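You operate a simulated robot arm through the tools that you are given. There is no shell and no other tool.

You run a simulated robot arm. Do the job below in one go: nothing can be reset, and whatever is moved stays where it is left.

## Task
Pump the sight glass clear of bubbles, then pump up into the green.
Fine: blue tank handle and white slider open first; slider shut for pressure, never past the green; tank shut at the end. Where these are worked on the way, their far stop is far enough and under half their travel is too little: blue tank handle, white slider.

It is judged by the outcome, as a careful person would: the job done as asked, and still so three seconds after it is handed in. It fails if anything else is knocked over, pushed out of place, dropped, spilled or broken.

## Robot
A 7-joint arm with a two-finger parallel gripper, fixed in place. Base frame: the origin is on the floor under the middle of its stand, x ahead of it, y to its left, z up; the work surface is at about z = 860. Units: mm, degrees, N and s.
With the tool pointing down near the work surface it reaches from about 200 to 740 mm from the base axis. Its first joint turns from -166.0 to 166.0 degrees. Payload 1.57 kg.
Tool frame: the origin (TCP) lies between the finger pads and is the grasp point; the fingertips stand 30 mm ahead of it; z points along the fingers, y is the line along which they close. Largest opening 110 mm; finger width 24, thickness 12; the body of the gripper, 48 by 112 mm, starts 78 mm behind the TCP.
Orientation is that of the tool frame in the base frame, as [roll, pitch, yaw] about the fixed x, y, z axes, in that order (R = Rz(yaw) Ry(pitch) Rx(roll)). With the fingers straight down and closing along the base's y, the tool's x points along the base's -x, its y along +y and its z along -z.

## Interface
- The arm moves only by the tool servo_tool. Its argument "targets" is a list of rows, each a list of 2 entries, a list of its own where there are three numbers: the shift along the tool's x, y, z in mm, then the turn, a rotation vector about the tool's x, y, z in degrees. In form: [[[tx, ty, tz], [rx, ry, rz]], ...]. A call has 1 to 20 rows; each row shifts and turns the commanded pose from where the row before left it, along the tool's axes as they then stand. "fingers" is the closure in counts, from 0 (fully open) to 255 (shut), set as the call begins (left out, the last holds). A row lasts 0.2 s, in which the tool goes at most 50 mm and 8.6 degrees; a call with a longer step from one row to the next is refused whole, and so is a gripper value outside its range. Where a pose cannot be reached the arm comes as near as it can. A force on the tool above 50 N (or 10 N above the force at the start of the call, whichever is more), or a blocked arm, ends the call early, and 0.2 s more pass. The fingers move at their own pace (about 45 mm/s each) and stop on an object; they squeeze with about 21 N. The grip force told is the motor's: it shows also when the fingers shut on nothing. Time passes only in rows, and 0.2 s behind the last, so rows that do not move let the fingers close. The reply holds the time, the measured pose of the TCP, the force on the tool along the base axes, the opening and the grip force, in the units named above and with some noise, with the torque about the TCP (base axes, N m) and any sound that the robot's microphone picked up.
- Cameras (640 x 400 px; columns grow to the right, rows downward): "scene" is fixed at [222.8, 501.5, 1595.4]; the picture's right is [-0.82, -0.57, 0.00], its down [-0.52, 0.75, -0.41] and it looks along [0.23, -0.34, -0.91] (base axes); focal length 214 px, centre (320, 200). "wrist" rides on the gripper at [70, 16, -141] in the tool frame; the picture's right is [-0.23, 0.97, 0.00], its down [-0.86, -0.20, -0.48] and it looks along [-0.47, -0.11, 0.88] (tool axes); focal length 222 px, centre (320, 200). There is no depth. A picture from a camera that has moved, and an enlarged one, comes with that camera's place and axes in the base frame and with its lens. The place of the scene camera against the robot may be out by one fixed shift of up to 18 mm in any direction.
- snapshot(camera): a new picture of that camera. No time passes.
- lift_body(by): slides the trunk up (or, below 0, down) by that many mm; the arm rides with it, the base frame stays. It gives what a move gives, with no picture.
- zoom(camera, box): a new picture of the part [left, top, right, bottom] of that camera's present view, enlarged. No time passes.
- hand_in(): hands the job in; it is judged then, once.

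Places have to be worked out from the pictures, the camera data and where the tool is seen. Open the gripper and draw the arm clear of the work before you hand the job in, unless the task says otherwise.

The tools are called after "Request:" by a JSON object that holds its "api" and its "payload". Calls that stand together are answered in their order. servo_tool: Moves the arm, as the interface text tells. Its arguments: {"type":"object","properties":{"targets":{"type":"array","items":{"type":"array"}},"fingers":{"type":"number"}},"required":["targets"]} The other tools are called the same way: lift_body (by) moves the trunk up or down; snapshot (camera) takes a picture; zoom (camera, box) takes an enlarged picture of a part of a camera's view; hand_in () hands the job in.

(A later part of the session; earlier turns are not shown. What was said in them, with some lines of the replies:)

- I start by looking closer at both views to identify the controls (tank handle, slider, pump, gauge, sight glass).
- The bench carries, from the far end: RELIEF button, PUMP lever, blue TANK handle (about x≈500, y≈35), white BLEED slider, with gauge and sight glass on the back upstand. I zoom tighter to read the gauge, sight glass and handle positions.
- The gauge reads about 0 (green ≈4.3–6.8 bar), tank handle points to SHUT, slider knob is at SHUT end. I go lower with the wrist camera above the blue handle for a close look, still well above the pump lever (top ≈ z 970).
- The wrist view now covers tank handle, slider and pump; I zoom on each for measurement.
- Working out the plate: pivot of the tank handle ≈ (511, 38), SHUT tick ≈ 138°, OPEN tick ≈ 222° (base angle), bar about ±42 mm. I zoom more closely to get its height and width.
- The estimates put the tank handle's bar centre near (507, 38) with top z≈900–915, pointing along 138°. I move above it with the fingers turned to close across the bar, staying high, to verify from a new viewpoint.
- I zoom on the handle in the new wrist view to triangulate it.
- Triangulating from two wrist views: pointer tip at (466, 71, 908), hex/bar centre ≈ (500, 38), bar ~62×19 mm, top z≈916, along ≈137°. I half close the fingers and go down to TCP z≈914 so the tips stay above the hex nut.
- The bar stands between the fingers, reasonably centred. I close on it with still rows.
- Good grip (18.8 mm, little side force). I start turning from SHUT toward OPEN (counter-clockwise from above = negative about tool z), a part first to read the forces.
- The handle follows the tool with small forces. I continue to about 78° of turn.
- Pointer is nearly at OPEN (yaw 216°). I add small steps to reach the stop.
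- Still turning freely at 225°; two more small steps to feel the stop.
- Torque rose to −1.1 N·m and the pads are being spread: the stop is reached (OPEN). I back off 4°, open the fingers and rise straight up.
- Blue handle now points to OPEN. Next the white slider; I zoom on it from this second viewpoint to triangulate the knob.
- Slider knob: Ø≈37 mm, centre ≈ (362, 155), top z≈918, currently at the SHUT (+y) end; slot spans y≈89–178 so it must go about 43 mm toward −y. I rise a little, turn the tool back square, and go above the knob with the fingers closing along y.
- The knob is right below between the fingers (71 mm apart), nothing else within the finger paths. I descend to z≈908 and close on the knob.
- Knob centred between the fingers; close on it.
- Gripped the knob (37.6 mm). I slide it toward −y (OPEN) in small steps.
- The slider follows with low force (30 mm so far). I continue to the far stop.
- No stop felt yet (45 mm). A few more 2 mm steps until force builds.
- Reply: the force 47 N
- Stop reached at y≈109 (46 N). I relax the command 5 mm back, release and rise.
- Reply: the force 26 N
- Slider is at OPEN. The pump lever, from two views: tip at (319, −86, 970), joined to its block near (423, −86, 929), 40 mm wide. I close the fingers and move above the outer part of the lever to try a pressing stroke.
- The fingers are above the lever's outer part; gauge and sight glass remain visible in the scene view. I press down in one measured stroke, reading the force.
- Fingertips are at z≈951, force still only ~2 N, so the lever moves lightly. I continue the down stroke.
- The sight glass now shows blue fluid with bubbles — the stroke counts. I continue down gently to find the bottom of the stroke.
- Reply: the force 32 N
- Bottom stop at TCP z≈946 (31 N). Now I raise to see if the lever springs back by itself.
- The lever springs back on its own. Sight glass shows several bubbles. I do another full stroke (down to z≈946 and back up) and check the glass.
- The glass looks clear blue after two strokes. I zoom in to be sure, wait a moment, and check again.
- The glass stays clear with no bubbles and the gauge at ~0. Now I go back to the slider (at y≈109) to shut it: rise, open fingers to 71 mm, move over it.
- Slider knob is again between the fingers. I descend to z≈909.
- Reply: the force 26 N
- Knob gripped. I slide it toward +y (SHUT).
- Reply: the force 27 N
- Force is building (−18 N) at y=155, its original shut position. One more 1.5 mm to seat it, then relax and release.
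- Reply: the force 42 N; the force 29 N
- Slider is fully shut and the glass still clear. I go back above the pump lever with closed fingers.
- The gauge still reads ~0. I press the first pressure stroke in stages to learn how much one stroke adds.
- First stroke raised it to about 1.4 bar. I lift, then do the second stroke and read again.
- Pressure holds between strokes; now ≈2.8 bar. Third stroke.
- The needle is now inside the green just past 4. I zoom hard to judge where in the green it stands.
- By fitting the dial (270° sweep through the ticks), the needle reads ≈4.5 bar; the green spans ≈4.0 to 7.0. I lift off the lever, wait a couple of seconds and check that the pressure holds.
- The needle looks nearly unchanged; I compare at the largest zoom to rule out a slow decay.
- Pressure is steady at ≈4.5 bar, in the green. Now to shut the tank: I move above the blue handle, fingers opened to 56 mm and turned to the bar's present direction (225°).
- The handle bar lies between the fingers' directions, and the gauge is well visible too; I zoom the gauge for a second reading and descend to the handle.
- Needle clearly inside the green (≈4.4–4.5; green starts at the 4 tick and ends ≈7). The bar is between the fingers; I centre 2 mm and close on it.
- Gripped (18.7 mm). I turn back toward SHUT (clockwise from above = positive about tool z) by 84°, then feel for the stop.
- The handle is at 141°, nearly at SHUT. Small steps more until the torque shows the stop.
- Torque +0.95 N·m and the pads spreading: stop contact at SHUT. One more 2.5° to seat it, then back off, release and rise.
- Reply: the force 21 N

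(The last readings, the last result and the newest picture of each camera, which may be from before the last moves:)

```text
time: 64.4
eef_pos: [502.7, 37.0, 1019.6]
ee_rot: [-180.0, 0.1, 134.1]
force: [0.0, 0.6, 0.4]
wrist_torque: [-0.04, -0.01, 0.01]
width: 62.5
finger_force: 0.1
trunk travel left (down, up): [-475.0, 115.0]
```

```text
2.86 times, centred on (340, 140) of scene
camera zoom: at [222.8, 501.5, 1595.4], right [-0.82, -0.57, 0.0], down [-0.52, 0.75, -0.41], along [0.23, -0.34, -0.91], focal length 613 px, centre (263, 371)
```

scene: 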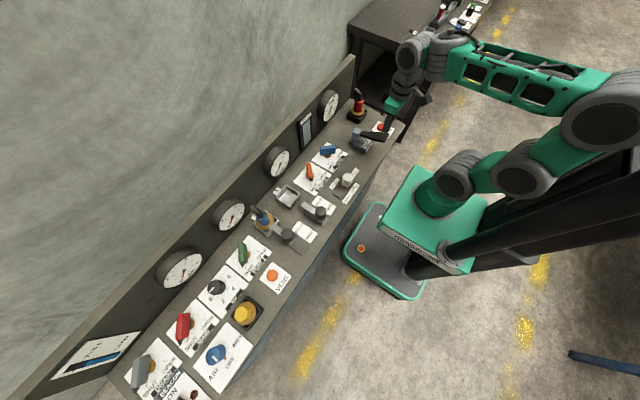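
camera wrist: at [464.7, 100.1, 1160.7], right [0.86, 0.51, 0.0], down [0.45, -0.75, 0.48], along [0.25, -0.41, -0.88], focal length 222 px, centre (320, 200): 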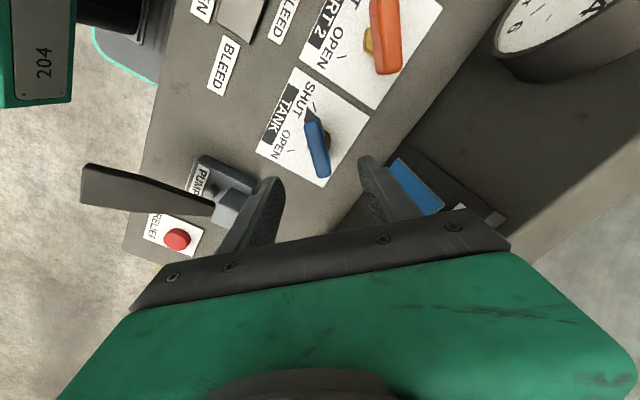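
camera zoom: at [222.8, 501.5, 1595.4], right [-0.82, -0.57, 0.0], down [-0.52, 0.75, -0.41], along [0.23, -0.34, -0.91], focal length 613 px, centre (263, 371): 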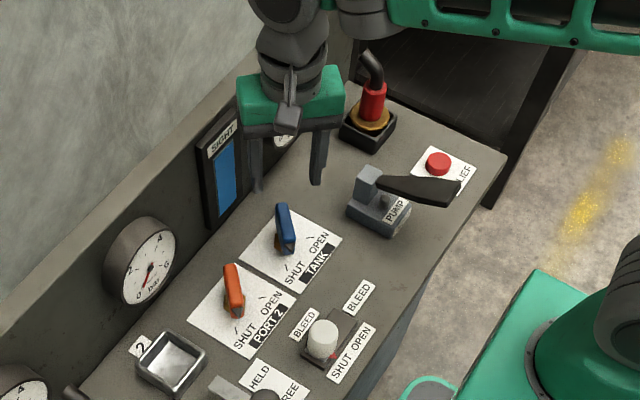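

Tank handle back at SHUT and slider at SHUT. I raise the arm, turn it square, open the gripper fully and draw it clear, then verify the gauge.

Request:
{"api": "servo_tool", "payload": {"targets": [[[0, 0, -45], [0, 0, 0]], [[0, 0, -45], [0, 0, 0]], [[0, 0, -45], [0, 0, 0]], [[0, 0, -45], [0, 0, 0]], [[0, 0, -40], [0, 0, 0]], [[0, 0, 0], [0, 0, -6.5]], [[0, 0, 0], [0, 0, -6.5]], [[0, 0, 0], [0, 0, -6.5]], [[0, 0, 0], [0, 0, -6.5]], [[0, 0, 0], [0, 0, -6.5]], [[0, 0, 0], [0, 0, -6.5]], [[0, 0, 0], [0, 0, -6.8]], [[40, -10, 0], [0, 0, 0]], [[40, -10, 0], [0, 0, 0]]], "fingers": 0}}

Request:
{"api": "snapshot", "payload": {"camera": "scene"}}

Request:
{"api": "zoom", "payload": {"camera": "scene", "box": [280, 80, 400, 200]}}

Request:
{"api": "zoom", "payload": {"camera": "scene", "box": [324, 94, 340, 112]}}

Request:
{"api": "snapshot", "payload": {"camera": "wrist"}}

```text
time: 67.4
eef_pos: [419.7, 18.9, 1240.2]
ee_rot: [-180.0, 0.1, 179.9]
force: [0.1, 0.3, 0.0]
wrist_torque: [0.0, -0.02, 0.01]
width: 110.0
finger_force: 0.0
trunk travel left (down, up): [-475.0, 115.0]
```

```text
taken
```

scene: 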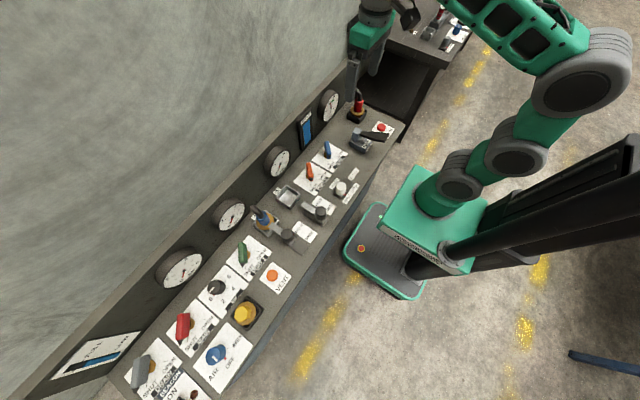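

```text
3.33 times, centred on (340, 140) of scene
camera zoom: at [222.8, 501.5, 1595.4], right [-0.82, -0.57, 0.0], down [-0.52, 0.75, -0.41], along [0.23, -0.34, -0.91], focal length 715 px, centre (253, 400)
```

zoom: 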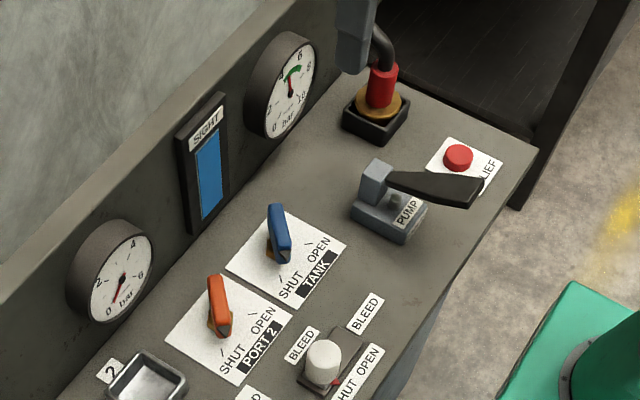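

```text
16.00 times, centred on (332, 103) of scene
camera zoom: at [222.8, 501.5, 1595.4], right [-0.82, -0.57, 0.0], down [-0.52, 0.75, -0.41], along [0.23, -0.34, -0.91], focal length 3432 px, centre (128, 1752)
```

zoom: 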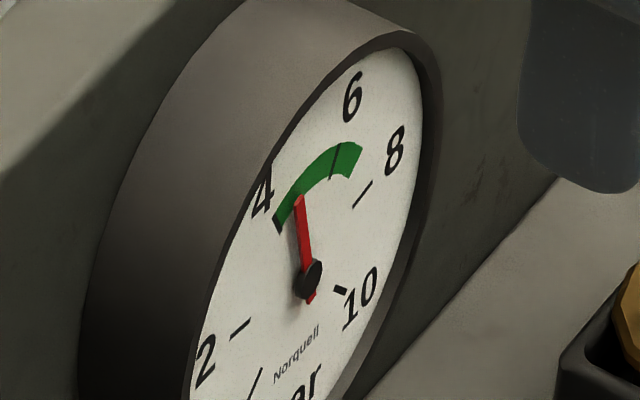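

```text
taken
camera wrist: at [348.8, 35.4, 1381.6], right [0.23, 0.97, 0.0], down [0.85, -0.2, 0.48], along [0.47, -0.11, -0.88], focal length 222 px, centre (320, 200)
```

wrist: 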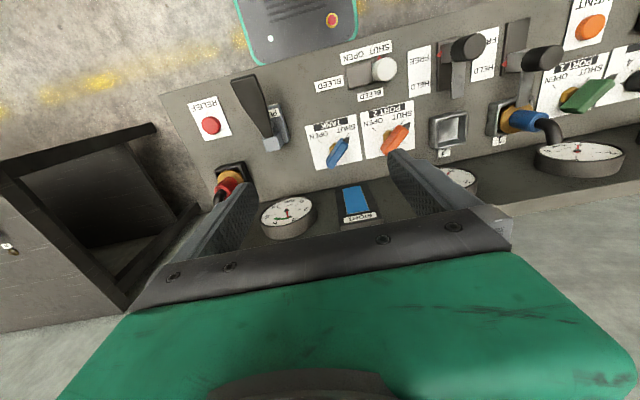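

Everything is as asked: glass clear blue, needle steady in the green at ≈4.5 bar, slider and tank handle shut, lever up, nothing else disturbed, the gripper open and clear. I hand in.

Request:
{"api": "hand_in", "payload": {}}

```text
The job is handed in.
```

The sight glass is clear of bubbles, and the pressure is in the green at about 4.5 bar (the green runs from about 4 to 7). I handed the job in; no verdict has come back.

- **Opening:** I turned the blue tank handle and slid the white slider to their open stops before pumping.
- **Bubbles:** Two pump strokes cleared the glass, and it was still clear when I handed in.
- **Pressure:** With the slider pushed back to its shut stop, three strokes took the gauge from zero to about 4.5 bar. It never went past the green, and the needle did not move from the last stroke until I handed in, about 20 seconds.
- **End state:** The tank handle and the slider are both shut, the pump lever is up, and nothing else on the bench looks moved. The gripper is open and clear of the work.
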